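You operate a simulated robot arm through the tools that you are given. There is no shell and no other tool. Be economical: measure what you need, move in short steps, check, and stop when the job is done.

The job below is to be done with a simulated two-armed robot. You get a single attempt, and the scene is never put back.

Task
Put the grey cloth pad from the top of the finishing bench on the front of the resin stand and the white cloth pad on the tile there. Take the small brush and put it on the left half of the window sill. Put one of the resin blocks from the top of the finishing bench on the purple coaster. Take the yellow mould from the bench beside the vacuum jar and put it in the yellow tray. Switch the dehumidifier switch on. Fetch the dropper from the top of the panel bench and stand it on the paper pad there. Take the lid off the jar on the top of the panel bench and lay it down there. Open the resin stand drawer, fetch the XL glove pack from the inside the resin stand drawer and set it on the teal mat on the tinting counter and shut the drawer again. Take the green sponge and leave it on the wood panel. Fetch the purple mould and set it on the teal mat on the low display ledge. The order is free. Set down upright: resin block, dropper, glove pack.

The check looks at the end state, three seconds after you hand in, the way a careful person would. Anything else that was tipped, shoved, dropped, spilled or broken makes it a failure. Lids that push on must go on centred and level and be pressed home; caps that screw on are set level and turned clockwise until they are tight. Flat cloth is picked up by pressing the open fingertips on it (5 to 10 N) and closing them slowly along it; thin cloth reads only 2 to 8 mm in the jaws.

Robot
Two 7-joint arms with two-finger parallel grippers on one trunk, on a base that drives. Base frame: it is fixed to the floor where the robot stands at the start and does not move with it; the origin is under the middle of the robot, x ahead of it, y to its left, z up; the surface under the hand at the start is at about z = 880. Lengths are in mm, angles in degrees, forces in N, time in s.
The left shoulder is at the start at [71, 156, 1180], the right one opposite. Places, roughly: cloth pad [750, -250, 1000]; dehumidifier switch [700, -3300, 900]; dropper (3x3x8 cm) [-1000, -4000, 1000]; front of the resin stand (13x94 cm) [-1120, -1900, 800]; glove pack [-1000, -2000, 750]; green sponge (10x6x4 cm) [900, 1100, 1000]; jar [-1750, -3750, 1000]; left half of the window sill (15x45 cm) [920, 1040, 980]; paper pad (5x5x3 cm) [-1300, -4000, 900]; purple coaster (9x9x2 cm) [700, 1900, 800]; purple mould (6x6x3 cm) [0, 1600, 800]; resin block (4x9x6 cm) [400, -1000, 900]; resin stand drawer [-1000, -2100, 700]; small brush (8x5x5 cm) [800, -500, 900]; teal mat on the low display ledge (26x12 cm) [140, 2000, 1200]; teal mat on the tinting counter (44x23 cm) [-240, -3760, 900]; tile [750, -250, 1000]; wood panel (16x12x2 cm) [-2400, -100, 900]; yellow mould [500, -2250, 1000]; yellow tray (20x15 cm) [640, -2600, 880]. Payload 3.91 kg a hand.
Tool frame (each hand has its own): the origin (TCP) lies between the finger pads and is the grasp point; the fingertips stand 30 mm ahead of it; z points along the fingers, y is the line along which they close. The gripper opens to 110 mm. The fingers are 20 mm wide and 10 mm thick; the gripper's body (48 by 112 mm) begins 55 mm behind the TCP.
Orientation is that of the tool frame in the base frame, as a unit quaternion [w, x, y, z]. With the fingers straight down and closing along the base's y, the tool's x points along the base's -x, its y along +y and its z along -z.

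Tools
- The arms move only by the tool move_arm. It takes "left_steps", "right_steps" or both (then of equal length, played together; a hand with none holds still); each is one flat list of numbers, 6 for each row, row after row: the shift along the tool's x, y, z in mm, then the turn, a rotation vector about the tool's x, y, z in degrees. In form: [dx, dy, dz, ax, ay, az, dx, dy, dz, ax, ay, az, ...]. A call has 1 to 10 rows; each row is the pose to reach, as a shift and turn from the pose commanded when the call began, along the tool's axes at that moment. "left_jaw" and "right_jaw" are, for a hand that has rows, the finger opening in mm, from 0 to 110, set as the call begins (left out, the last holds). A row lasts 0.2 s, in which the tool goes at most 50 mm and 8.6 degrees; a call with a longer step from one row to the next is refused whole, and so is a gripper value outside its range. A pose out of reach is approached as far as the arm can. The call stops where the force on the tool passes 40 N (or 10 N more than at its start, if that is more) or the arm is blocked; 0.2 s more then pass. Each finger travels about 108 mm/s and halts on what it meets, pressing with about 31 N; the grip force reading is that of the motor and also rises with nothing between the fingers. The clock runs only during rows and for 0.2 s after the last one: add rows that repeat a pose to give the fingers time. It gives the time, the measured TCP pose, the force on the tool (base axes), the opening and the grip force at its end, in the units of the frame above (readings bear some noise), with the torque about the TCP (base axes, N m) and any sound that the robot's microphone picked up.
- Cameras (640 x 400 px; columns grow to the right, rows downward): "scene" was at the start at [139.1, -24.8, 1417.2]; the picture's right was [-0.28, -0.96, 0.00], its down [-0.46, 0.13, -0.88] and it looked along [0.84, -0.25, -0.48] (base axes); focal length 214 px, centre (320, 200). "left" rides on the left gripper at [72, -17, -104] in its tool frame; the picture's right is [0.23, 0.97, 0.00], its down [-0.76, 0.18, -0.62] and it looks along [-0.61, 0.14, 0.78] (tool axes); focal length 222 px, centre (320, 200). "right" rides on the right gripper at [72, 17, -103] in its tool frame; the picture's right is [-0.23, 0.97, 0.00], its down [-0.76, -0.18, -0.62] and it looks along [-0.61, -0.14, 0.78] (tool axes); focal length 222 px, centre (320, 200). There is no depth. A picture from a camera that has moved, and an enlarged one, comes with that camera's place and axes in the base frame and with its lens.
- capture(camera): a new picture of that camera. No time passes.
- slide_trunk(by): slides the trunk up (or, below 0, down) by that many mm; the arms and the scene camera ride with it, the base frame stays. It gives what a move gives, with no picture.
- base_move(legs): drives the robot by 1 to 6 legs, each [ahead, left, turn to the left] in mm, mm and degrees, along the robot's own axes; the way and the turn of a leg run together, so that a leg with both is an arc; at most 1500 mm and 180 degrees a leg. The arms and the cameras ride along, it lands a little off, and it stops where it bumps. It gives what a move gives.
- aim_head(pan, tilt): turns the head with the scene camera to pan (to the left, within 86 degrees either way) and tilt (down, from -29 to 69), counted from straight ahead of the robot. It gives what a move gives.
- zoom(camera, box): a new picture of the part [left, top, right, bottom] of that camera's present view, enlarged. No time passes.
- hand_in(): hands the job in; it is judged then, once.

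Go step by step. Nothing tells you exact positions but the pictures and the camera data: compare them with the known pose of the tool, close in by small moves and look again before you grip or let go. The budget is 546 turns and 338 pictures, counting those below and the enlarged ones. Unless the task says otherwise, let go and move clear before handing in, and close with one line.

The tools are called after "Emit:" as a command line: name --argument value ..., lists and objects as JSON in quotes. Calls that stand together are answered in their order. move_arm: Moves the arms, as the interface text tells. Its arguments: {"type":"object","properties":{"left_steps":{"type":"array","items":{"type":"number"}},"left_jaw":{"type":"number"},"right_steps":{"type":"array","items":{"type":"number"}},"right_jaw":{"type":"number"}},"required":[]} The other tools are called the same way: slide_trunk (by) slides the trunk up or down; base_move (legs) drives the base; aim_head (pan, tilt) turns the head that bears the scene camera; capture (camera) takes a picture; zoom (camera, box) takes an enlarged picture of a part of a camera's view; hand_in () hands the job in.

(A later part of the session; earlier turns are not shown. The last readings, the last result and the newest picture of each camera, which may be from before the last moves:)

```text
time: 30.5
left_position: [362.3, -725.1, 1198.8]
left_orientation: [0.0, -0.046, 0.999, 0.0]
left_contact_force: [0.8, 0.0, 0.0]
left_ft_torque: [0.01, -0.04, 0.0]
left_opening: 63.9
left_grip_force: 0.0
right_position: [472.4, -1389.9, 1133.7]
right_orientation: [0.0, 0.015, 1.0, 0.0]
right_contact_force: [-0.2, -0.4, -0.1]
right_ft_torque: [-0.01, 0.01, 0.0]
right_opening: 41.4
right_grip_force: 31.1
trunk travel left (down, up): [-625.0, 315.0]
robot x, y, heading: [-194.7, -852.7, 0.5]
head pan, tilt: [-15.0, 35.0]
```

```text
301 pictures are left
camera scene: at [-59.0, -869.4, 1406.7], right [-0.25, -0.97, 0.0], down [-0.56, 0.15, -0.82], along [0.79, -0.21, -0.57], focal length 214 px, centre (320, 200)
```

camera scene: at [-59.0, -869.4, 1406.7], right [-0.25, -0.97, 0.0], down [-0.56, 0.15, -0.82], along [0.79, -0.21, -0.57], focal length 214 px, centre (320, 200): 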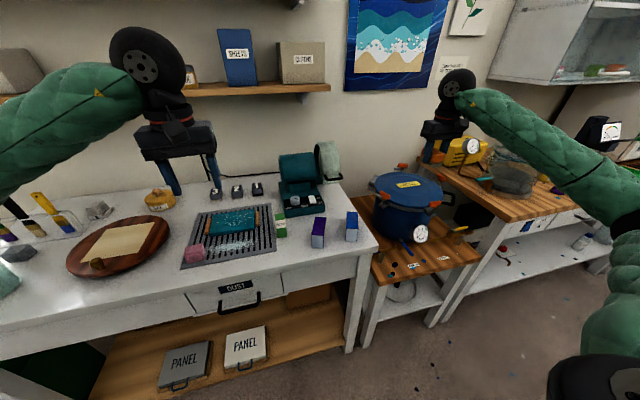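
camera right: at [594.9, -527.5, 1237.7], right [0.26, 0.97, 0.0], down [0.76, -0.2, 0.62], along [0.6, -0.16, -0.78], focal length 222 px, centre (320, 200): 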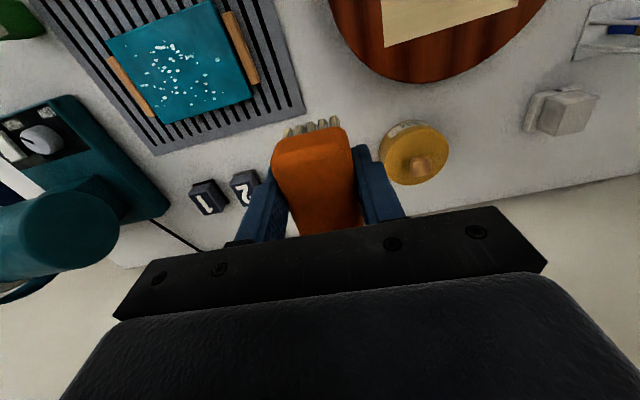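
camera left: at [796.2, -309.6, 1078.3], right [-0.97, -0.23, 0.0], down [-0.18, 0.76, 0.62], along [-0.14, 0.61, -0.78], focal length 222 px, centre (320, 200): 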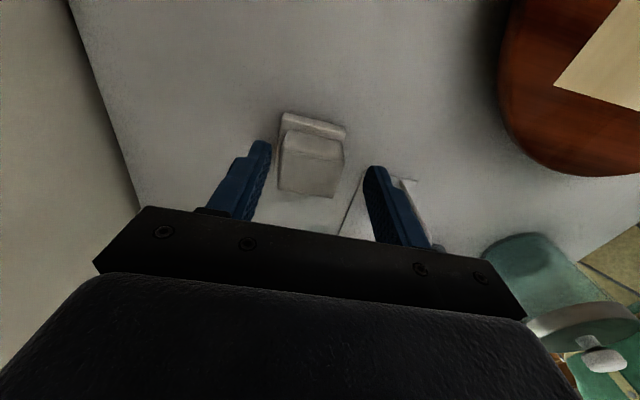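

The blocks are near the bench's right end. I'll zoom in on them.

Emit:
zoom --camera "scene" --box '[270, 190, 390, 265]'

```text
5.33 times, centred on (330, 228) of scene
camera zoom: at [-59.0, -869.4, 1406.7], right [-0.25, -0.97, 0.0], down [-0.56, 0.15, -0.82], along [0.79, -0.21, -0.57], focal length 1144 px, centre (267, 53)
```

zoom: 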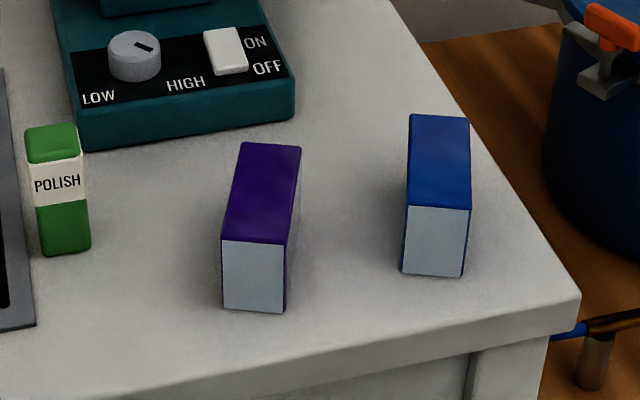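

The purple block stands at about (447,-1001), yawed -18° with its top at z 938. I'll bring the left hand over it.

Emit:
move_arm --left_steps '[-7, -35, 0, 0, 0, 3, -13, -70, 10, 0, 0, 6, -20, -105, 30, 0, 0, 9, -26, -140, 55, 0, 0, 12, -33, -175, 80, 0, 0, 15, -40, -210, 105, 0, 0, 18, -46, -245, 130, 0, 0, 21, -59, -283, 155, 0, 0, 24, -59, -283, 185, 0, 0, 24]'

Emit:
capture --camera "left"

Emit:
capture --camera "scene"

```text
time: 32.5
left_position: [445.4, -1002.5, 1013.6]
left_orientation: [0.002, 0.163, 0.987, -0.002]
left_contact_force: [-0.7, 1.2, 0.2]
left_ft_torque: [0.0, 0.02, 0.01]
left_opening: 64.1
left_grip_force: 0.1
right_position: [473.7, -1389.7, 1134.0]
right_orientation: [0.001, 0.015, 1.0, 0.001]
right_contact_force: [0.3, -0.1, -0.9]
right_ft_torque: [0.01, -0.01, 0.0]
right_opening: 41.3
right_grip_force: 31.1
trunk travel left (down, up): [-625.0, 315.0]
robot x, y, heading: [-197.7, -850.7, 0.2]
head pan, tilt: [-15.0, 35.0]
```

```text
299 pictures are left
camera left: at [372.5, -993.8, 1116.9], right [0.1, 1.0, 0.0], down [0.78, -0.07, 0.62], along [0.62, -0.06, -0.78], focal length 222 px, centre (320, 200)
```

left: 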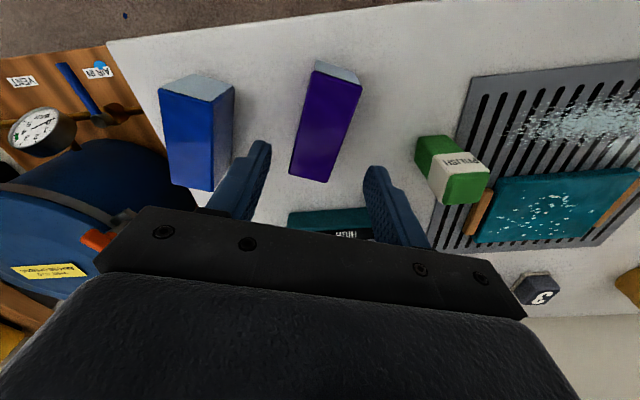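

```text
298 pictures are left
camera scene: at [-58.8, -868.2, 1406.9], right [-0.25, -0.97, 0.0], down [-0.56, 0.14, -0.82], along [0.79, -0.21, -0.57], focal length 214 px, centre (320, 200)
```

scene: 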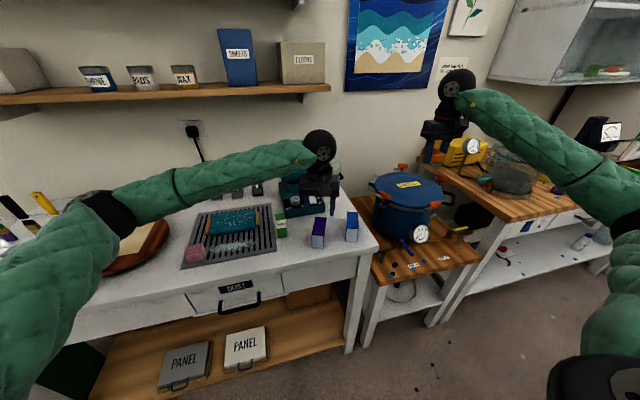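

It's aligned, so I'll descend around the block and grip it.

Emit:
move_arm --left_steps '[0, 2, 30, 0, 0, 1, 0, 2, 60, 0, 0, 2, 0, 2, 88, 0, 0, 2]'

Emit:
move_arm --left_steps '[0, 0, 0, 0, 0, 0, 0, 0, 0, 0, 0, 0, 0, 0, 0, 0, 0, 0]' --left_jaw 20

Emit:
capture --camera "left"

```text
time: 33.3
left_position: [447.4, -1000.3, 925.9]
left_orientation: [0.0, 0.18, 0.984, 0.0]
left_contact_force: [0.2, -0.2, -0.3]
left_ft_torque: [-0.02, 0.03, -0.01]
left_opening: 64.1
left_grip_force: 0.1
right_position: [473.8, -1389.5, 1133.5]
right_orientation: [-0.002, 0.015, 1.0, 0.001]
right_contact_force: [0.2, 0.0, -1.0]
right_ft_torque: [0.0, 0.04, 0.01]
right_opening: 41.1
right_grip_force: 31.2
trunk travel left (down, up): [-625.0, 315.0]
robot x, y, heading: [-195.9, -850.4, 0.7]
head pan, tilt: [-15.0, 35.0]
```

```text
time: 34.1
left_position: [445.8, -1000.2, 926.1]
left_orientation: [0.001, 0.179, 0.984, 0.0]
left_contact_force: [-0.1, -0.2, -1.0]
left_ft_torque: [0.0, -0.08, -0.02]
left_opening: 39.8
left_grip_force: 31.0
right_position: [474.0, -1390.6, 1133.1]
right_orientation: [0.001, 0.015, 1.0, 0.0]
right_contact_force: [0.4, -0.4, -0.6]
right_ft_torque: [0.0, 0.0, -0.01]
right_opening: 41.5
right_grip_force: 30.7
trunk travel left (down, up): [-625.0, 315.0]
robot x, y, heading: [-197.7, -845.3, 0.6]
head pan, tilt: [-15.0, 35.0]
```

```text
297 pictures are left
camera left: at [372.7, -990.6, 1029.1], right [0.13, 0.99, 0.0], down [0.77, -0.1, 0.62], along [0.62, -0.08, -0.78], focal length 222 px, centre (320, 200)
```

left: 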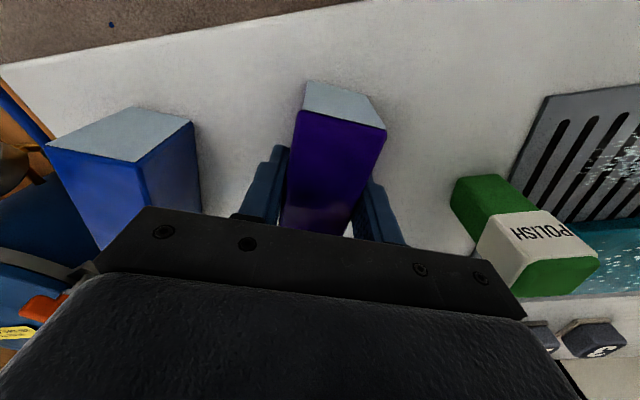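

The resin block is gripped at 40 mm. I'll lift it clear, retract and drive left toward the window.

Emit:
move_arm --left_steps '[0, 0, -40, 0, 0, 0, 0, 0, -80, 0, 0, 0, 0, 0, -120, 0, 0, 0, 0, 30, -150, 0, 0, -5, 0, 65, -180, 0, 0, -10, 0, 100, -210, 0, 0, -15, 10, 140, -225, 0, 0, -20, 20, 180, -235, 0, 0, -20]'

Emit:
base_move --legs '[[0, 1000, 0], [0, 1000, 0]]'

Emit:
aim_head --pan 0 --tilt 25

Emit:
capture --camera "scene"

Emit:
aim_head --pan 60 --tilt 25

Emit:
capture --camera "scene"

```text
time: 35.9
left_position: [491.1, -823.1, 1159.5]
left_orientation: [0.002, 0.007, 1.0, 0.0]
left_contact_force: [-0.4, 0.1, -2.5]
left_ft_torque: [-0.04, 0.02, 0.04]
left_opening: 39.7
left_grip_force: 31.3
right_position: [472.8, -1390.7, 1134.1]
right_orientation: [-0.001, 0.016, 1.0, 0.0]
right_contact_force: [0.0, 0.2, -1.2]
right_ft_torque: [-0.02, -0.02, 0.03]
right_opening: 41.3
right_grip_force: 31.9
trunk travel left (down, up): [-625.0, 315.0]
robot x, y, heading: [-196.9, -850.4, 0.3]
head pan, tilt: [-15.0, 35.0]
```

```text
time: 45.9
left_position: [469.4, 1186.8, 1160.5]
left_orientation: [0.001, 0.001, 1.0, -0.001]
left_contact_force: [0.6, -0.3, -2.7]
left_ft_torque: [0.0, -0.02, 0.04]
left_opening: 39.8
left_grip_force: 31.2
right_position: [458.6, 620.4, 1132.6]
right_orientation: [0.0, 0.011, 1.0, 0.0]
right_contact_force: [0.3, 0.3, -0.8]
right_ft_torque: [-0.04, -0.02, 0.0]
right_opening: 41.4
right_grip_force: 31.0
trunk travel left (down, up): [-625.0, 315.0]
robot x, y, heading: [-216.2, 1155.8, 0.8]
head pan, tilt: [-15.0, 35.0]
```

```text
time: 46.6
left_position: [470.2, 1187.0, 1160.3]
left_orientation: [0.002, 0.0, 1.0, -0.001]
left_contact_force: [-0.1, -0.1, -2.0]
left_ft_torque: [-0.03, 0.02, 0.03]
left_opening: 39.8
left_grip_force: 31.3
right_position: [458.6, 621.0, 1133.6]
right_orientation: [0.0, 0.011, 1.0, -0.001]
right_contact_force: [-0.7, -0.6, -0.1]
right_ft_torque: [-0.05, -0.03, 0.06]
right_opening: 41.8
right_grip_force: 31.0
trunk travel left (down, up): [-625.0, 315.0]
robot x, y, heading: [-215.1, 1157.6, 0.8]
head pan, tilt: [0.0, 25.0]
```

```text
296 pictures are left
camera scene: at [-72.7, 1159.2, 1422.5], right [0.01, -1.0, 0.0], down [-0.42, -0.01, -0.91], along [0.91, 0.01, -0.42], focal length 214 px, centre (320, 200)
```

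scene: 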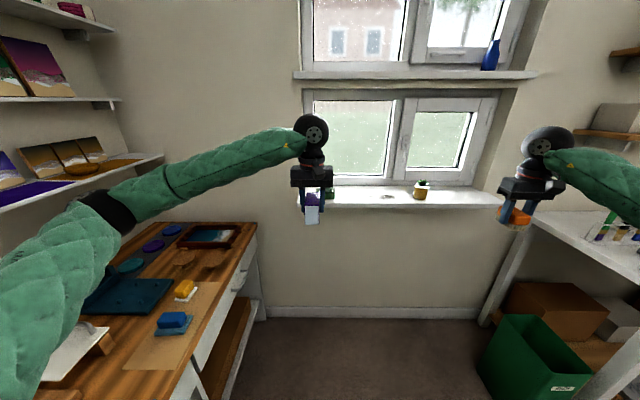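

```text
time: 47.9
left_position: [470.6, 1186.5, 1159.2]
left_orientation: [0.0, 0.001, 1.0, -0.001]
left_contact_force: [0.0, -0.9, -1.6]
left_ft_torque: [0.01, 0.0, -0.02]
left_opening: 39.9
left_grip_force: 30.9
right_position: [457.5, 620.7, 1132.6]
right_orientation: [0.0, 0.011, 1.0, -0.001]
right_contact_force: [-0.5, 0.0, -1.0]
right_ft_torque: [-0.01, -0.03, -0.02]
right_opening: 41.6
right_grip_force: 30.6
trunk travel left (down, up): [-625.0, 315.0]
robot x, y, heading: [-215.6, 1153.6, 1.1]
head pan, tilt: [60.0, 25.0]
```

```text
295 pictures are left
camera scene: at [-119.9, 1238.5, 1422.6], right [0.87, -0.49, 0.0], down [-0.21, -0.37, -0.91], along [0.44, 0.79, -0.42], focal length 214 px, centre (320, 200)
```

scene: 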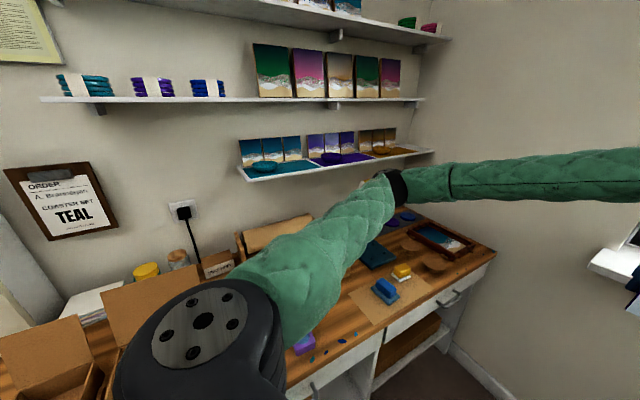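

I see the window sill with a small pot on it, and the order bench with coasters on the left. I'll zoom in on both.

Emit:
zoom --camera "scene" --box '[260, 210, 500, 360]'

Emit:
zoom --camera "scene" --box '[230, 120, 440, 190]'

Emit:
aim_head --pan 0 --tilt 25

Emit:
zoom --camera "scene" --box '[280, 170, 520, 220]'

```text
2.67 times, centred on (380, 285) of scene
camera zoom: at [-119.9, 1238.5, 1422.6], right [0.87, -0.49, 0.0], down [-0.21, -0.37, -0.91], along [0.44, 0.79, -0.42], focal length 572 px, centre (160, -27)
```

zoom: 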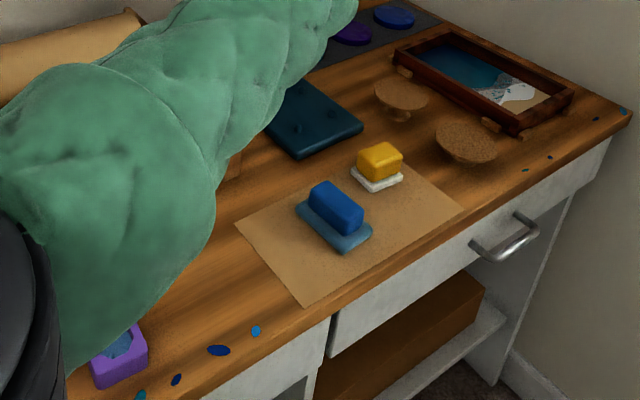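

```text
3.05 times, centred on (335, 155) of scene
camera zoom: at [-119.9, 1238.5, 1422.6], right [0.87, -0.49, 0.0], down [-0.21, -0.37, -0.91], along [0.44, 0.79, -0.42], focal length 654 px, centre (274, 337)
```

zoom: 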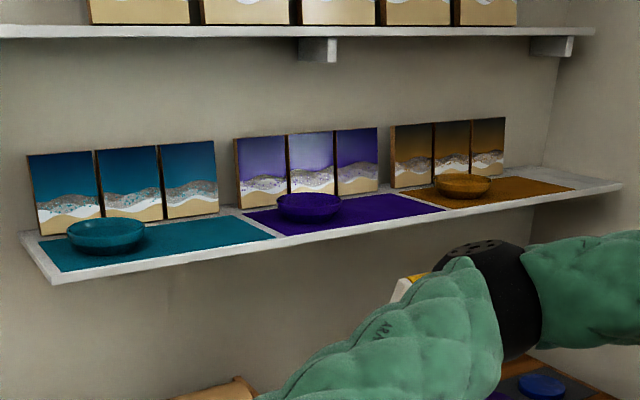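

```text
time: 49.2
left_position: [470.3, 1186.4, 1160.5]
left_orientation: [0.0, 0.001, 1.0, -0.001]
left_contact_force: [-0.8, 0.5, -3.0]
left_ft_torque: [0.01, 0.0, 0.0]
left_opening: 39.7
left_grip_force: 31.0
right_position: [458.1, 620.9, 1132.7]
right_orientation: [0.0, 0.011, 1.0, -0.001]
right_contact_force: [0.3, 0.2, -1.2]
right_ft_torque: [0.02, 0.01, -0.01]
right_opening: 41.5
right_grip_force: 30.7
trunk travel left (down, up): [-625.0, 315.0]
robot x, y, heading: [-219.1, 1154.8, 0.8]
head pan, tilt: [0.0, 25.0]
```

```text
2.67 times, centred on (400, 195) of scene
camera zoom: at [-72.7, 1159.5, 1422.5], right [0.02, -1.0, 0.0], down [-0.42, -0.01, -0.91], along [0.91, 0.01, -0.42], focal length 572 px, centre (107, 213)
```

zoom: 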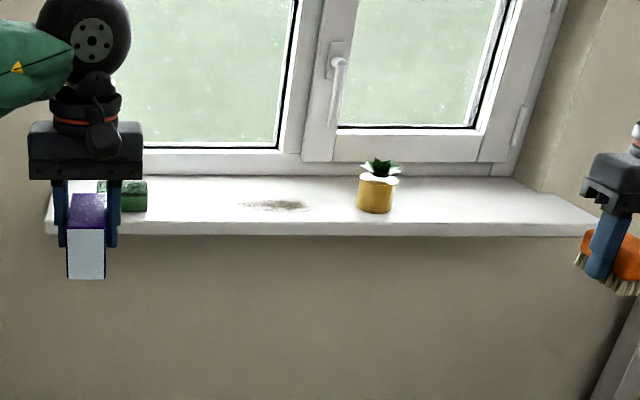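

The sill runs from y 331 to 1267, with the green sponge at its left end and a pot near y 655. The purple coaster is at about (715,1934). I'll tuck the left hand in and drive closer to the sill.

Emit:
move_arm --left_steps '[27, 30, 0, 0, 0, 0, 54, 60, 0, 0, 0, 0, 81, 90, 0, 0, 0, 0, 108, 120, 0, 0, 0, 0, 135, 150, 0, 0, 0, 0, 162, 180, 0, 0, 0, 0, 189, 210, 0, 0, 0, 0, 216, 240, 0, 0, 0, 0, 243, 270, 0, 0, 0, 0]'

Emit:
base_move --legs '[[360, 20, -1]]'

Emit:
capture --camera "scene"

Emit:
capture --camera "right"

```text
time: 51.2
left_position: [241.0, 1442.4, 1151.4]
left_orientation: [-0.005, 0.01, 1.0, 0.001]
left_contact_force: [-0.2, -0.3, -2.9]
left_ft_torque: [0.03, -0.01, -0.03]
left_opening: 39.7
left_grip_force: 30.7
right_position: [463.0, 606.8, 1121.0]
right_orientation: [-0.003, 0.016, 1.0, 0.002]
right_contact_force: [-0.4, -0.6, 0.4]
right_ft_torque: [0.0, 0.01, 0.03]
right_opening: 41.6
right_grip_force: 30.6
trunk travel left (down, up): [-625.0, 315.0]
robot x, y, heading: [-214.0, 1159.4, 0.2]
head pan, tilt: [0.0, 25.0]
```

```text
time: 52.9
left_position: [312.8, 1463.9, 1146.1]
left_orientation: [-0.015, -0.042, 0.999, -0.008]
left_contact_force: [-0.8, -0.4, -2.1]
left_ft_torque: [-0.04, 0.04, 0.0]
left_opening: 39.9
left_grip_force: 31.3
right_position: [638.7, 671.9, 1137.0]
right_orientation: [0.002, -0.049, 0.999, -0.001]
right_contact_force: [0.5, -0.1, -0.6]
right_ft_torque: [-0.01, -0.01, -0.02]
right_opening: 41.6
right_grip_force: 31.2
trunk travel left (down, up): [-625.0, 315.0]
robot x, y, heading: [-93.5, 1123.3, 7.9]
head pan, tilt: [0.0, 25.0]
stopped in leg 1: the robot was blocked; the commanded pose is now the measured one
```

```text
291 pictures are left
camera scene: at [50.7, 1128.3, 1422.8], right [0.13, -0.99, -0.01], down [-0.42, -0.05, -0.91], along [0.9, 0.12, -0.42], focal length 214 px, centre (320, 200)
```

scene: 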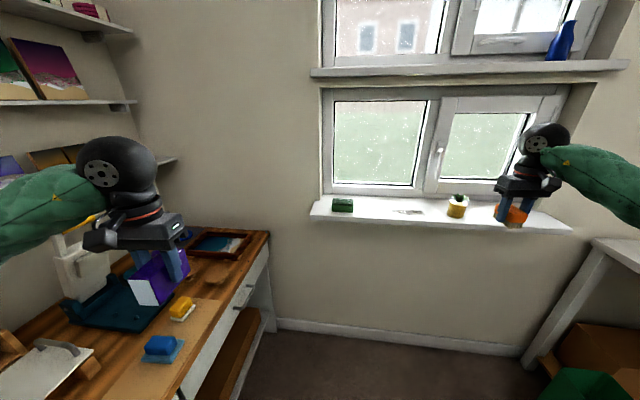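

```text
290 pictures are left
camera right: at [565.3, 680.4, 1240.9], right [0.13, 0.99, 0.0], down [0.77, -0.1, 0.63], along [0.62, -0.08, -0.78], focal length 222 px, centre (320, 200)
```

right: 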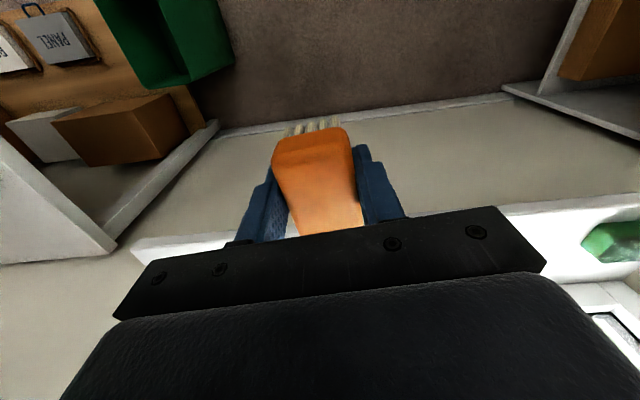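

The base was blocked and turned about 8°. I'll look left to find what touched.

Emit:
aim_head --pan 80 --tilt 30

Emit:
capture --camera "scene"

Emit:
capture --camera "left"

```text
time: 54.4
left_position: [312.0, 1463.1, 1146.3]
left_orientation: [-0.012, -0.041, 0.999, -0.006]
left_contact_force: [0.4, -0.5, -1.3]
left_ft_torque: [-0.04, 0.04, -0.01]
left_opening: 39.8
left_grip_force: 30.6
right_position: [637.6, 669.9, 1135.5]
right_orientation: [0.003, -0.048, 0.999, -0.001]
right_contact_force: [0.2, -0.1, -1.5]
right_ft_torque: [-0.01, 0.02, -0.04]
right_opening: 41.4
right_grip_force: 30.9
trunk travel left (down, up): [-625.0, 315.0]
robot x, y, heading: [-91.0, 1125.7, 7.5]
head pan, tilt: [80.0, 30.0]
```

```text
289 pictures are left
camera scene: at [-39.2, 1206.9, 1412.9], right [1.0, -0.04, 0.0], down [-0.02, -0.49, -0.87], along [0.04, 0.87, -0.49], focal length 214 px, centre (320, 200)
```

scene: 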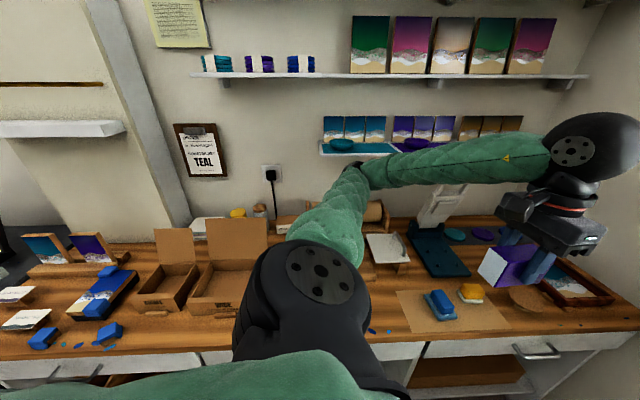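

```text
288 pictures are left
camera left: at [244.6, 1441.1, 1251.2], right [-0.31, 0.95, -0.01], down [0.76, 0.25, 0.6], along [0.57, 0.18, -0.8], focal length 222 px, centre (320, 200)
```

left: 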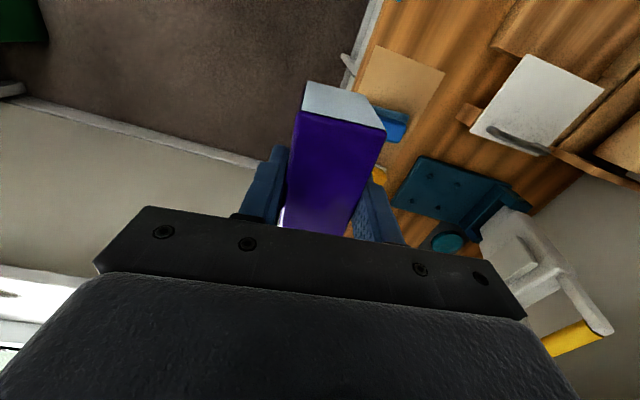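

The left elbow seems to be touching the low display ledge. I'll back away to the right and check the ledge.

Emit:
base_move --legs '[[0, -150, -8]]'

Emit:
zoom --camera "scene" --box '[280, 90, 540, 250]'

```text
time: 55.8
left_position: [371.3, 1263.5, 1145.7]
left_orientation: [-0.011, 0.029, 0.999, -0.009]
left_contact_force: [0.7, 0.4, -2.2]
left_ft_torque: [0.03, 0.0, -0.02]
left_opening: 39.7
left_grip_force: 31.4
right_position: [578.8, 430.7, 1139.2]
right_orientation: [0.001, 0.025, 1.0, -0.005]
right_contact_force: [1.5, 0.5, -1.2]
right_ft_torque: [0.03, -0.02, 0.01]
right_opening: 41.3
right_grip_force: 31.2
trunk travel left (down, up): [-625.0, 315.0]
robot x, y, heading: [-81.1, 974.4, -0.6]
head pan, tilt: [80.0, 30.0]
```

```text
2.46 times, centred on (410, 170) of scene
camera zoom: at [-11.9, 1062.8, 1414.7], right [0.98, -0.19, 0.0], down [-0.09, -0.49, -0.87], along [0.16, 0.85, -0.5], focal length 528 px, centre (98, 274)
```

zoom: 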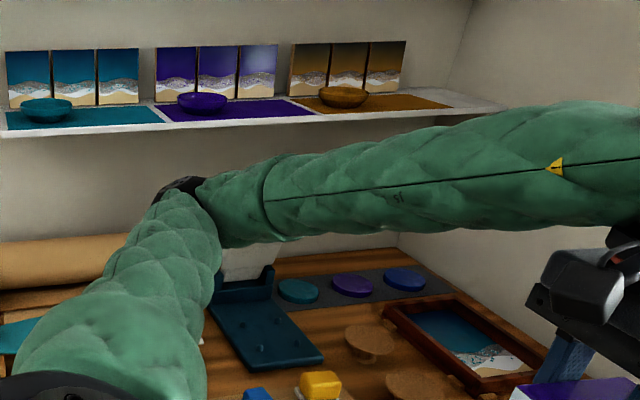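

Nothing on the ledge moved. I'll keep the left arm tucked more forward, then drive ahead a bit so the right hand can reach the sill.

Emit:
move_arm --left_steps '[-37, -33, 0, 0, 0, 0, -74, -66, 0, 0, 0, 0, -110, -100, 0, 0, 0, 0]'

Emit:
base_move --legs '[[180, 30, 0]]'

Emit:
aim_head --pan 0 --tilt 25

Emit:
capture --camera "scene"

```text
time: 56.6
left_position: [476.0, 1157.7, 1145.8]
left_orientation: [-0.012, 0.028, 0.999, -0.009]
left_contact_force: [1.0, -0.6, -2.6]
left_ft_torque: [0.01, 0.04, -0.05]
left_opening: 40.0
left_grip_force: 31.3
right_position: [578.7, 430.6, 1139.0]
right_orientation: [0.0, 0.024, 1.0, -0.005]
right_contact_force: [0.4, -0.7, -0.9]
right_ft_torque: [-0.01, 0.02, 0.02]
right_opening: 41.2
right_grip_force: 30.9
trunk travel left (down, up): [-625.0, 315.0]
robot x, y, heading: [-82.5, 975.4, -0.8]
head pan, tilt: [80.0, 30.0]
```

```text
time: 58.1
left_position: [657.2, 1188.8, 1144.4]
left_orientation: [-0.012, 0.028, 0.999, -0.01]
left_contact_force: [0.2, -0.2, -3.1]
left_ft_torque: [-0.02, 0.0, -0.02]
left_opening: 39.9
left_grip_force: 30.9
right_position: [761.9, 461.5, 1139.8]
right_orientation: [0.0, 0.023, 1.0, -0.006]
right_contact_force: [0.1, 0.1, -0.7]
right_ft_torque: [-0.01, 0.03, 0.01]
right_opening: 41.0
right_grip_force: 30.7
trunk travel left (down, up): [-625.0, 315.0]
robot x, y, heading: [98.8, 1002.9, -0.3]
head pan, tilt: [80.0, 30.0]
```

```text
time: 59.6
left_position: [656.2, 1187.8, 1145.2]
left_orientation: [-0.012, 0.028, 0.999, -0.01]
left_contact_force: [-0.2, -0.6, -2.6]
left_ft_torque: [0.0, -0.03, -0.02]
left_opening: 39.9
left_grip_force: 31.0
right_position: [760.7, 459.7, 1139.5]
right_orientation: [0.0, 0.023, 1.0, -0.006]
right_contact_force: [-0.5, 0.2, -1.7]
right_ft_torque: [0.03, 0.0, -0.01]
right_opening: 41.6
right_grip_force: 31.0
trunk travel left (down, up): [-625.0, 315.0]
robot x, y, heading: [98.4, 1002.3, -0.6]
head pan, tilt: [0.0, 25.0]
```

```text
286 pictures are left
camera scene: at [243.6, 1001.3, 1422.5], right [-0.01, -1.0, 0.0], down [-0.42, 0.0, -0.91], along [0.91, -0.01, -0.42], focal length 214 px, centre (320, 200)
```

scene: 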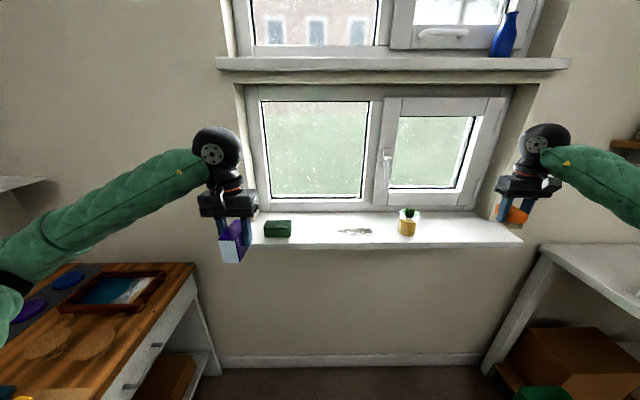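

I'll carry the brush along at height to y of about 1000.

Emit:
move_arm --right_steps '[0, 45, 0, 0, 0, 0, 0, 90, 0, 0, 0, 0, 0, 135, 0, 0, 0, 0, 0, 180, 0, 0, 0, 0, 0, 225, 0, 0, 0, 0, 0, 270, 0, 0, 0, 0, 0, 315, 0, 0, 0, 0, 0, 360, 0, 0, 0, 0, 0, 405, 0, 0, 0, 0, 0, 450, 0, 0, 0, 0]'

Emit:
move_arm --right_steps '[-40, 25, 0, 0, 0, 0, -80, 50, 0, 0, 0, 0, -120, 70, 0, 0, 0, 0, -130, 80, 25, 0, 0, 0, -130, 80, 60, 0, 0, 0]'

Emit:
capture --camera "right"

Emit:
capture --camera "scene"

```text
time: 61.8
left_position: [656.4, 1189.1, 1144.8]
left_orientation: [-0.011, 0.028, 0.999, -0.009]
left_contact_force: [0.2, -0.1, -1.4]
left_ft_torque: [-0.03, 0.01, 0.0]
left_opening: 39.8
left_grip_force: 30.9
right_position: [782.4, 912.4, 1133.8]
right_orientation: [0.001, 0.024, 1.0, -0.006]
right_contact_force: [0.1, 0.0, -0.2]
right_ft_torque: [-0.02, 0.07, -0.01]
right_opening: 41.4
right_grip_force: 30.5
trunk travel left (down, up): [-625.0, 315.0]
robot x, y, heading: [100.5, 1003.4, -0.8]
head pan, tilt: [0.0, 25.0]
```

```text
time: 63.0
left_position: [656.9, 1187.0, 1145.7]
left_orientation: [-0.012, 0.028, 0.999, -0.009]
left_contact_force: [0.3, -0.2, -2.5]
left_ft_torque: [0.01, -0.04, 0.01]
left_opening: 39.7
left_grip_force: 31.5
right_position: [916.1, 981.7, 1071.5]
right_orientation: [0.0, 0.023, 1.0, -0.005]
right_contact_force: [-0.9, 0.2, 0.2]
right_ft_torque: [0.0, 0.0, -0.02]
right_opening: 41.5
right_grip_force: 31.2
trunk travel left (down, up): [-625.0, 315.0]
robot x, y, heading: [98.7, 1004.0, -0.6]
head pan, tilt: [0.0, 25.0]
```

```text
285 pictures are left
camera right: at [844.4, 1002.4, 1176.2], right [0.27, 0.96, -0.01], down [0.75, -0.21, 0.63], along [0.6, -0.18, -0.78], focal length 222 px, centre (320, 200)
```

right: 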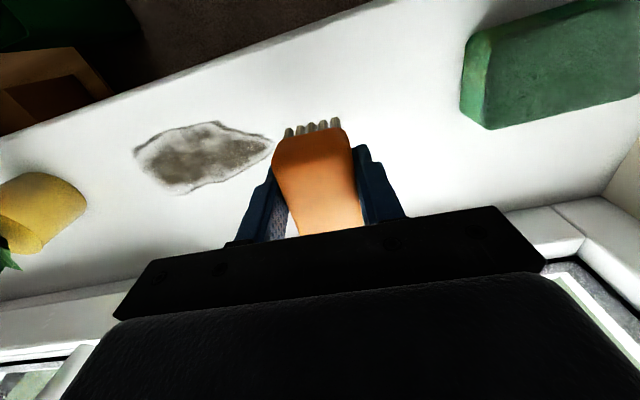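

```text
284 pictures are left
camera scene: at [244.2, 1000.8, 1422.5], right [-0.01, -1.0, 0.0], down [-0.42, 0.01, -0.91], along [0.91, -0.01, -0.42], focal length 214 px, centre (320, 200)
```

scene: 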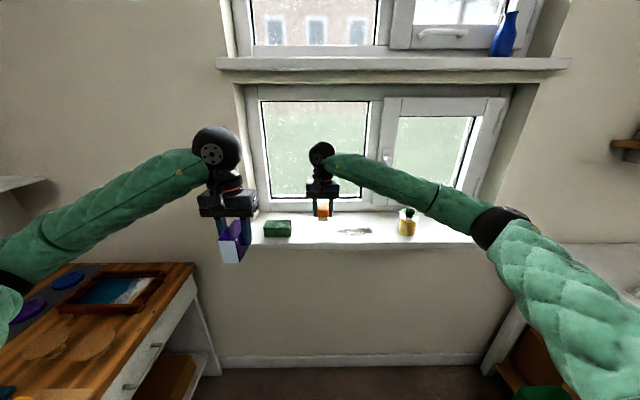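

The brush is over clear sill. I'll lower it to contact.

Emit:
move_arm --right_steps '[0, 20, 20, 0, 0, 0, 0, 20, 38, 0, 0, 0, 0, 20, 43, 0, 0, 0, 0, 20, 48, 0, 0, 0, 0, 20, 52, 0, 0, 0, 0, 20, 56, 0, 0, 0, 0, 20, 60, 0, 0, 0, 0, 20, 64, 0, 0, 0]'

Emit:
capture --camera "right"

```text
time: 65.0
left_position: [655.0, 1188.2, 1145.4]
left_orientation: [-0.01, 0.028, 1.0, -0.011]
left_contact_force: [0.6, -0.3, -2.5]
left_ft_torque: [0.01, 0.01, 0.01]
left_opening: 40.1
left_grip_force: 30.9
right_position: [915.9, 1003.1, 1015.7]
right_orientation: [0.005, 0.024, 1.0, -0.003]
right_contact_force: [-6.6, 0.7, 12.7]
right_ft_torque: [0.09, 0.58, 0.03]
right_opening: 41.6
right_grip_force: 31.2
trunk travel left (down, up): [-625.0, 315.0]
robot x, y, heading: [100.0, 1003.3, -0.7]
head pan, tilt: [0.0, 25.0]
stopped in row 8 (right hand): the force on the tool passed its limit at 41 N (the readings are from after the stop); the commanded pose is now the measured one
```

```text
283 pictures are left
camera right: at [843.3, 1022.5, 1119.2], right [0.27, 0.96, -0.01], down [0.75, -0.21, 0.63], along [0.61, -0.18, -0.78], focal length 222 px, centre (320, 200)
```

right: 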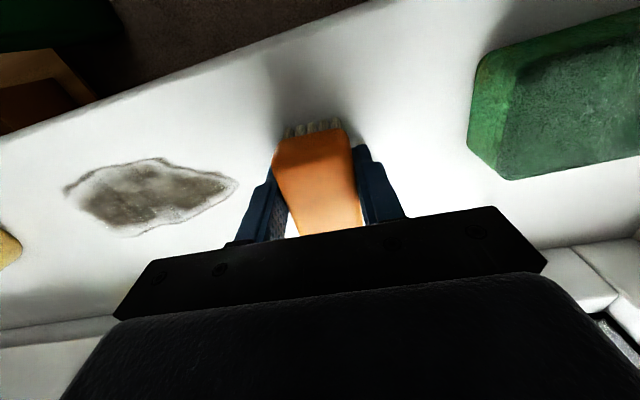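

Touched down. I'll open, rise and look at the sponge.

Emit:
move_arm --right_steps '[0, 0, -1, 0, 0, 0, 0, 0, -1, 0, 0, 0]' --right_jaw 66

Emit:
move_arm --right_steps '[0, 0, -30, 0, 0, 0, 0, 0, -60, 0, 0, 0, 30, 40, -75, 0, 0, 0]'

Emit:
capture --camera "right"

```text
time: 65.6
left_position: [656.2, 1188.2, 1146.0]
left_orientation: [-0.012, 0.027, 1.0, -0.01]
left_contact_force: [0.0, -0.1, -2.6]
left_ft_torque: [-0.01, -0.01, -0.01]
left_opening: 39.9
left_grip_force: 30.8
right_position: [915.5, 1003.7, 1015.3]
right_orientation: [0.004, 0.025, 1.0, -0.004]
right_contact_force: [0.7, 0.0, 0.5]
right_ft_torque: [0.0, -0.04, -0.03]
right_opening: 66.2
right_grip_force: 0.0
trunk travel left (down, up): [-625.0, 315.0]
robot x, y, heading: [99.6, 1003.5, -0.9]
head pan, tilt: [0.0, 25.0]
```

```text
refused: row 3 steps farther than a row can; nothing moved
```

```text
282 pictures are left
camera right: at [844.5, 1022.9, 1118.0], right [0.27, 0.96, -0.01], down [0.75, -0.21, 0.63], along [0.6, -0.18, -0.78], focal length 222 px, centre (320, 200)
```

right: 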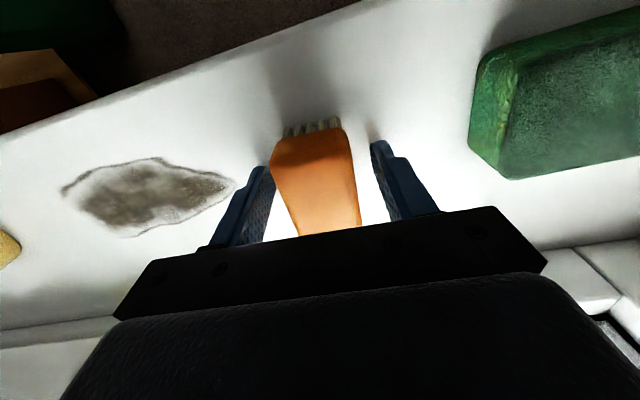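

I'll raise the right hand clear, shift the left hand aside to make room, and turn the right hand for the sponge.

Emit:
move_arm --right_steps '[0, 0, -40, 0, 0, 0, 0, 0, -80, 0, 0, 0, 10, 0, -100, 0, 0, 8.5, 20, 10, -100, 0, 0, 17, 20, 20, -100, 0, 0, 25.5, 20, 30, -100, 0, 0, 34, 20, 40, -100, 0, 0, 42.5, 20, 50, -100, 0, 0, 51, 20, 60, -100, 0, 0, 59.5, 20, 70, -100, 0, 0, 68]' --right_jaw 85 --left_steps '[8, 20, 0, 0, 0, 0, 16, 40, 0, 0, 0, 0, 24, 60, 0, 0, 0, 0, 32, 80, 0, 0, 0, 0, 40, 100, 0, 0, 0, 0, 50, 120, 0, 0, 0, 0, 50, 140, 0, 0, 0, 0, 50, 140, 0, 0, 0, 0, 50, 140, 0, 0, 0, 0, 50, 140, 0, 0, 0, 0]'

Emit:
capture --camera "right"

Emit:
capture --camera "scene"

```text
time: 67.8
left_position: [614.2, 1333.2, 1142.3]
left_orientation: [-0.011, 0.028, 0.999, -0.009]
left_contact_force: [-0.1, -0.3, -2.4]
left_ft_torque: [0.04, 0.0, 0.01]
left_opening: 39.8
left_grip_force: 30.7
right_position: [899.9, 1075.9, 1112.3]
right_orientation: [0.005, 0.581, 0.814, -0.001]
right_contact_force: [0.0, 0.0, 0.1]
right_ft_torque: [-0.01, 0.0, -0.01]
right_opening: 85.2
right_grip_force: 0.0
trunk travel left (down, up): [-625.0, 315.0]
robot x, y, heading: [104.2, 1002.7, -0.5]
head pan, tilt: [0.0, 25.0]
```

```text
281 pictures are left
camera right: at [892.0, 1149.5, 1216.6], right [0.99, 0.1, 0.01], down [0.08, -0.77, 0.63], along [0.07, -0.63, -0.78], focal length 222 px, centre (320, 200)
```

right: 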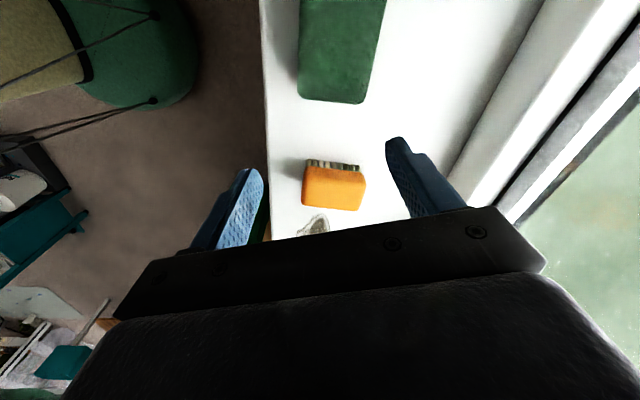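

```text
280 pictures are left
camera scene: at [243.8, 1002.1, 1422.5], right [-0.01, -1.0, 0.0], down [-0.42, 0.0, -0.91], along [0.91, -0.01, -0.42], focal length 214 px, centre (320, 200)
```

scene: 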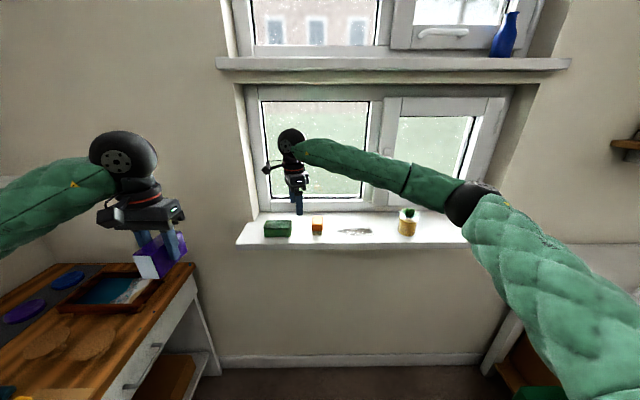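

The sponge is centred near (908,1148), lying along y. I'll finish the turn, move over it and descend partway.

Emit:
move_arm --right_steps '[22, 10, 0, 0, 0, 6.5, 44, 20, 0, 0, 0, 13, 65, 31, 0, 0, 0, 19, 65, 31, 25, 0, 0, 19, 65, 31, 45, 0, 0, 19]'

Emit:
capture --camera "right"

```text
time: 69.0
left_position: [613.4, 1333.0, 1142.2]
left_orientation: [-0.012, 0.03, 0.999, -0.011]
left_contact_force: [0.3, 0.6, -2.4]
left_ft_torque: [0.01, 0.0, 0.0]
left_opening: 39.7
left_grip_force: 31.1
right_position: [908.5, 1147.7, 1069.4]
right_orientation: [0.005, 0.706, 0.708, -0.001]
right_contact_force: [0.0, -0.5, -0.3]
right_ft_torque: [-0.01, 0.01, 0.0]
right_opening: 85.1
right_grip_force: 0.1
trunk travel left (down, up): [-625.0, 315.0]
robot x, y, heading: [97.9, 1005.9, -0.5]
head pan, tilt: [0.0, 25.0]
```

```text
279 pictures are left
camera right: at [925.0, 1219.9, 1171.9], right [0.97, -0.22, 0.01], down [-0.18, -0.76, 0.63], along [-0.13, -0.61, -0.78], focal length 222 px, centre (320, 200)
```

right: 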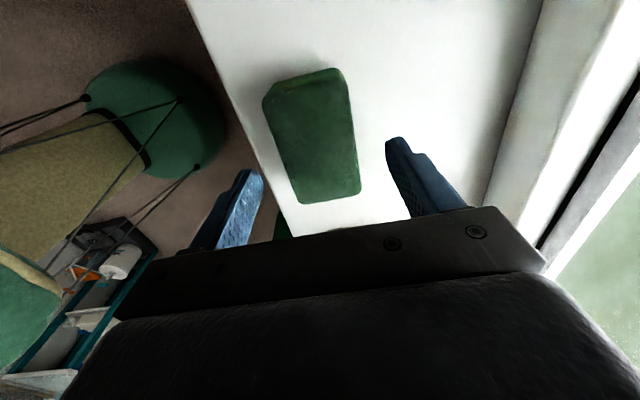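

Well centred. I'll descend and grip the sponge.

Emit:
move_arm --right_steps '[0, 0, 28, 0, 0, 0, 0, 0, 54, 0, 0, 0]'

Emit:
move_arm --right_steps '[0, 0, 0, 0, 0, 0, 0, 0, 0, 0, 0, 0, 0, 0, 0, 0, 0, 0]' --right_jaw 30

Emit:
move_arm --right_steps '[0, 0, -40, 0, 0, 0, 0, 0, -80, 0, 0, 0, 0, 0, -110, 0, 0, 0]'

Emit:
capture --camera "scene"

```text
time: 69.6
left_position: [613.3, 1333.5, 1141.1]
left_orientation: [-0.012, 0.027, 1.0, -0.01]
left_contact_force: [-0.7, -0.6, -1.4]
left_ft_torque: [-0.01, 0.0, -0.02]
left_opening: 39.7
left_grip_force: 31.7
right_position: [909.5, 1144.2, 1013.3]
right_orientation: [0.006, 0.706, 0.708, -0.001]
right_contact_force: [1.1, -0.9, -0.2]
right_ft_torque: [0.04, 0.0, -0.02]
right_opening: 84.9
right_grip_force: 0.1
trunk travel left (down, up): [-625.0, 315.0]
robot x, y, heading: [101.8, 1003.3, -0.6]
head pan, tilt: [0.0, 25.0]
```

```text
time: 70.4
left_position: [613.5, 1331.8, 1142.5]
left_orientation: [-0.012, 0.027, 1.0, -0.01]
left_contact_force: [-1.0, -0.3, -2.4]
left_ft_torque: [-0.01, -0.04, 0.01]
left_opening: 39.9
left_grip_force: 31.5
right_position: [907.8, 1145.7, 1015.3]
right_orientation: [0.006, 0.706, 0.709, -0.002]
right_contact_force: [0.4, -0.6, 0.8]
right_ft_torque: [0.06, 0.0, 0.0]
right_opening: 56.5
right_grip_force: 30.9
trunk travel left (down, up): [-625.0, 315.0]
robot x, y, heading: [101.3, 1000.0, -0.5]
head pan, tilt: [0.0, 25.0]
```

```text
time: 71.2
left_position: [612.1, 1332.7, 1142.5]
left_orientation: [-0.01, 0.028, 1.0, -0.01]
left_contact_force: [0.0, 0.3, -1.8]
left_ft_torque: [0.02, -0.02, 0.0]
left_opening: 40.0
left_grip_force: 30.7
right_position: [907.6, 1148.1, 1126.6]
right_orientation: [0.005, 0.706, 0.708, -0.001]
right_contact_force: [-0.1, -0.8, 0.6]
right_ft_torque: [0.02, -0.01, 0.02]
right_opening: 56.1
right_grip_force: 31.1
trunk travel left (down, up): [-625.0, 315.0]
robot x, y, heading: [96.5, 1001.4, -0.4]
head pan, tilt: [0.0, 25.0]
```

```text
278 pictures are left
camera scene: at [242.9, 1001.9, 1422.5], right [-0.01, -1.0, 0.0], down [-0.42, 0.0, -0.91], along [0.91, -0.01, -0.42], focal length 214 px, centre (320, 200)
```

scene: 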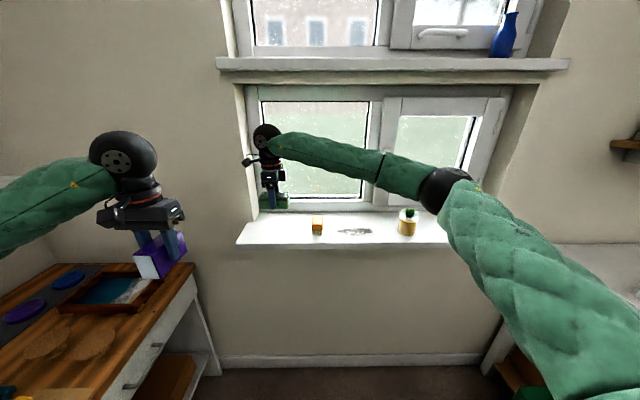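

The sponge is in the right hand and the block in the left. The coaster is better reached with the right arm, since the left elbow would foul the press, so I'll swap items using the sill. First the sponge goes back down further left.

Emit:
move_arm --right_steps '[25, 0, 0, 0, 0, 0, 52, 0, 20, 0, 0, 0, 52, 0, 60, 0, 0, 0, 52, 0, 95, 0, 0, 0, 52, 0, 103, 0, 0, 0, 52, 0, 108, 0, 0, 0, 52, 0, 112, 0, 0, 0]'

Emit:
move_arm --right_steps '[0, 0, -1, 0, 0, 0, 0, 0, -1, 0, 0, 0]' --right_jaw 85

Emit:
capture --camera "right"

```text
time: 72.8
left_position: [613.3, 1332.0, 1144.2]
left_orientation: [-0.01, 0.028, 1.0, -0.01]
left_contact_force: [-0.5, -0.6, -1.6]
left_ft_torque: [0.02, 0.06, -0.02]
left_opening: 39.7
left_grip_force: 31.6
right_position: [907.1, 1196.9, 1014.6]
right_orientation: [0.007, 0.706, 0.709, 0.0]
right_contact_force: [2.5, -2.0, 15.2]
right_ft_torque: [0.15, 0.23, 0.02]
right_opening: 56.5
right_grip_force: 30.9
trunk travel left (down, up): [-625.0, 315.0]
robot x, y, heading: [101.9, 1003.0, -0.9]
head pan, tilt: [0.0, 25.0]
```

```text
time: 73.4
left_position: [614.7, 1332.1, 1141.7]
left_orientation: [-0.011, 0.027, 1.0, -0.01]
left_contact_force: [-0.5, -0.3, -2.6]
left_ft_torque: [-0.02, -0.02, -0.04]
left_opening: 39.8
left_grip_force: 31.2
right_position: [908.0, 1198.1, 1011.9]
right_orientation: [0.006, 0.705, 0.709, -0.002]
right_contact_force: [-1.3, -0.5, -0.1]
right_ft_torque: [0.0, -0.02, 0.02]
right_opening: 84.9
right_grip_force: 0.1
trunk travel left (down, up): [-625.0, 315.0]
robot x, y, heading: [99.8, 1003.2, -0.7]
head pan, tilt: [0.0, 25.0]
```

```text
277 pictures are left
camera right: at [924.0, 1269.4, 1116.0], right [0.97, -0.22, 0.01], down [-0.18, -0.76, 0.63], along [-0.13, -0.61, -0.78], focal length 222 px, centre (320, 200)
```

right: 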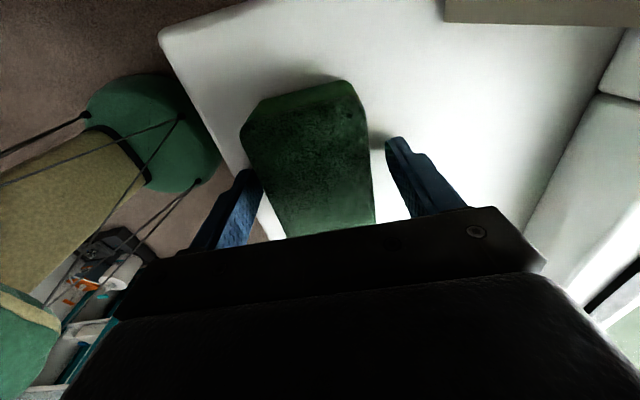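

The sponge is down again. I'll withdraw the right hand, turning it back.

Emit:
move_arm --right_steps '[0, 0, -40, 0, 0, 0, 0, 0, -80, 0, 0, 0, 0, 0, -120, 0, 0, 0, -40, -10, -130, 0, 0, -8.5, -80, -30, -130, 0, 0, -17, -120, -50, -130, 0, 0, -25.5, -160, -70, -130, 0, 0, -34, -200, -90, -130, 0, 0, -42.5, -240, -110, -130, 0, 0, -51, -280, -130, -130, 0, 0, -59.5]'

Emit:
move_arm --right_steps '[20, -20, 0, 0, 0, -8.5, 40, -40, 0, 0, 0, -17, 60, -60, 0, 0, 0, -25.5, 60, -60, 0, 0, 0, -29]' --right_jaw 66

Emit:
capture --camera "scene"

```text
time: 75.6
left_position: [611.7, 1331.7, 1142.5]
left_orientation: [-0.011, 0.026, 1.0, -0.01]
left_contact_force: [-0.9, 0.0, -1.9]
left_ft_torque: [0.02, -0.01, 0.02]
left_opening: 39.6
left_grip_force: 30.4
right_position: [777.7, 917.1, 1146.8]
right_orientation: [0.004, 0.259, 0.966, -0.004]
right_contact_force: [-0.5, 0.4, -0.6]
right_ft_torque: [0.0, -0.06, 0.03]
right_opening: 84.8
right_grip_force: 0.1
trunk travel left (down, up): [-625.0, 315.0]
robot x, y, heading: [100.0, 1008.3, -0.6]
head pan, tilt: [0.0, 25.0]
```

```text
time: 76.6
left_position: [612.7, 1333.1, 1141.8]
left_orientation: [-0.011, 0.028, 1.0, -0.01]
left_contact_force: [-0.8, -0.7, -3.3]
left_ft_torque: [0.02, 0.05, 0.02]
left_opening: 39.8
left_grip_force: 30.9
right_position: [698.7, 896.2, 1145.1]
right_orientation: [0.004, 0.011, 1.0, -0.005]
right_contact_force: [-0.6, -0.1, 0.0]
right_ft_torque: [0.03, -0.01, -0.01]
right_opening: 66.0
right_grip_force: 0.0
trunk travel left (down, up): [-625.0, 315.0]
robot x, y, heading: [101.2, 1005.5, -0.5]
head pan, tilt: [0.0, 25.0]
```

```text
276 pictures are left
camera scene: at [244.0, 1001.8, 1422.5], right [-0.01, -1.0, 0.0], down [-0.42, 0.0, -0.91], along [0.91, -0.01, -0.42], focal length 214 px, centre (320, 200)
```

scene: 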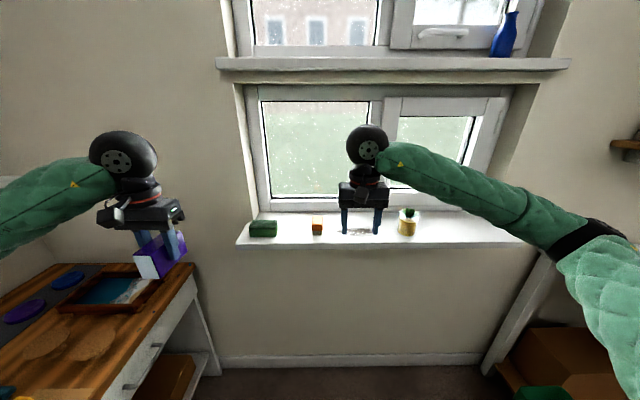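

Now the left hand carries the block over the sill at about y 1088, straightening its slight tilt.

Emit:
move_arm --left_steps '[-33, -23, 0, -0.2, -0.2, 0, -65, -46, 0, -0.4, -0.4, 0, -98, -69, 0, -0.6, -0.6, 0, -130, -91, 0, -0.8, -0.8, 0, -163, -114, 0, -1.0, -1.0, 0, -195, -136, 0, -1.2, -1.2, 0, -228, -159, 0, -1.2, -1.2, 0, -260, -182, 0, -1.2, -1.2, 0, -293, -205, 0, -1.2, -1.2, 0, -325, -227, 0, -1.2, -1.2, 0]'

Emit:
capture --camera "left"

Emit:
capture --camera "scene"

```text
time: 78.8
left_position: [927.5, 1084.0, 1141.7]
left_orientation: [0.0, 0.027, 1.0, 0.0]
left_contact_force: [-0.6, -0.3, -3.1]
left_ft_torque: [0.0, -0.01, 0.01]
left_opening: 40.0
left_grip_force: 31.2
right_position: [698.0, 895.1, 1144.9]
right_orientation: [0.002, 0.011, 1.0, -0.005]
right_contact_force: [0.2, -1.1, -0.4]
right_ft_torque: [0.04, 0.01, 0.0]
right_opening: 66.0
right_grip_force: 0.2
trunk travel left (down, up): [-625.0, 315.0]
robot x, y, heading: [97.1, 1001.3, -0.8]
head pan, tilt: [0.0, 25.0]
```

```text
275 pictures are left
camera left: at [854.9, 1070.6, 1245.4], right [-0.17, 0.98, 0.0], down [0.77, 0.14, 0.62], along [0.61, 0.11, -0.78], focal length 222 px, centre (320, 200)
```

left: 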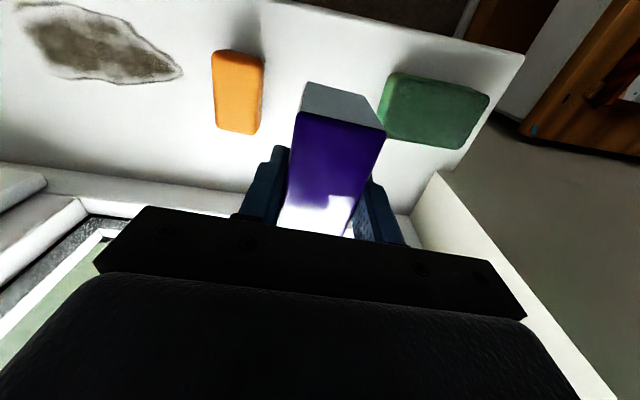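

```text
274 pictures are left
camera scene: at [244.6, 1000.1, 1422.4], right [-0.01, -1.0, 0.0], down [-0.42, 0.01, -0.91], along [0.91, -0.01, -0.42], focal length 214 px, centre (320, 200)
```

scene: 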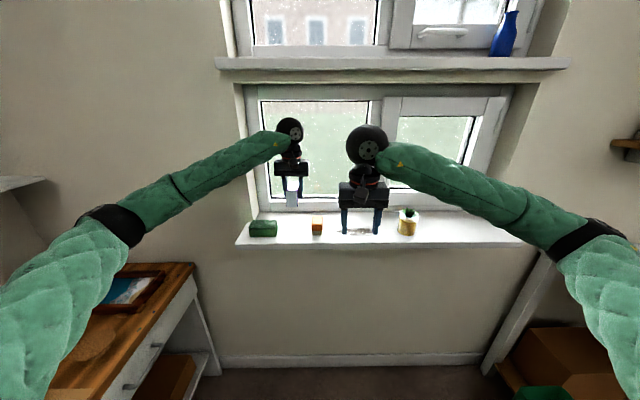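

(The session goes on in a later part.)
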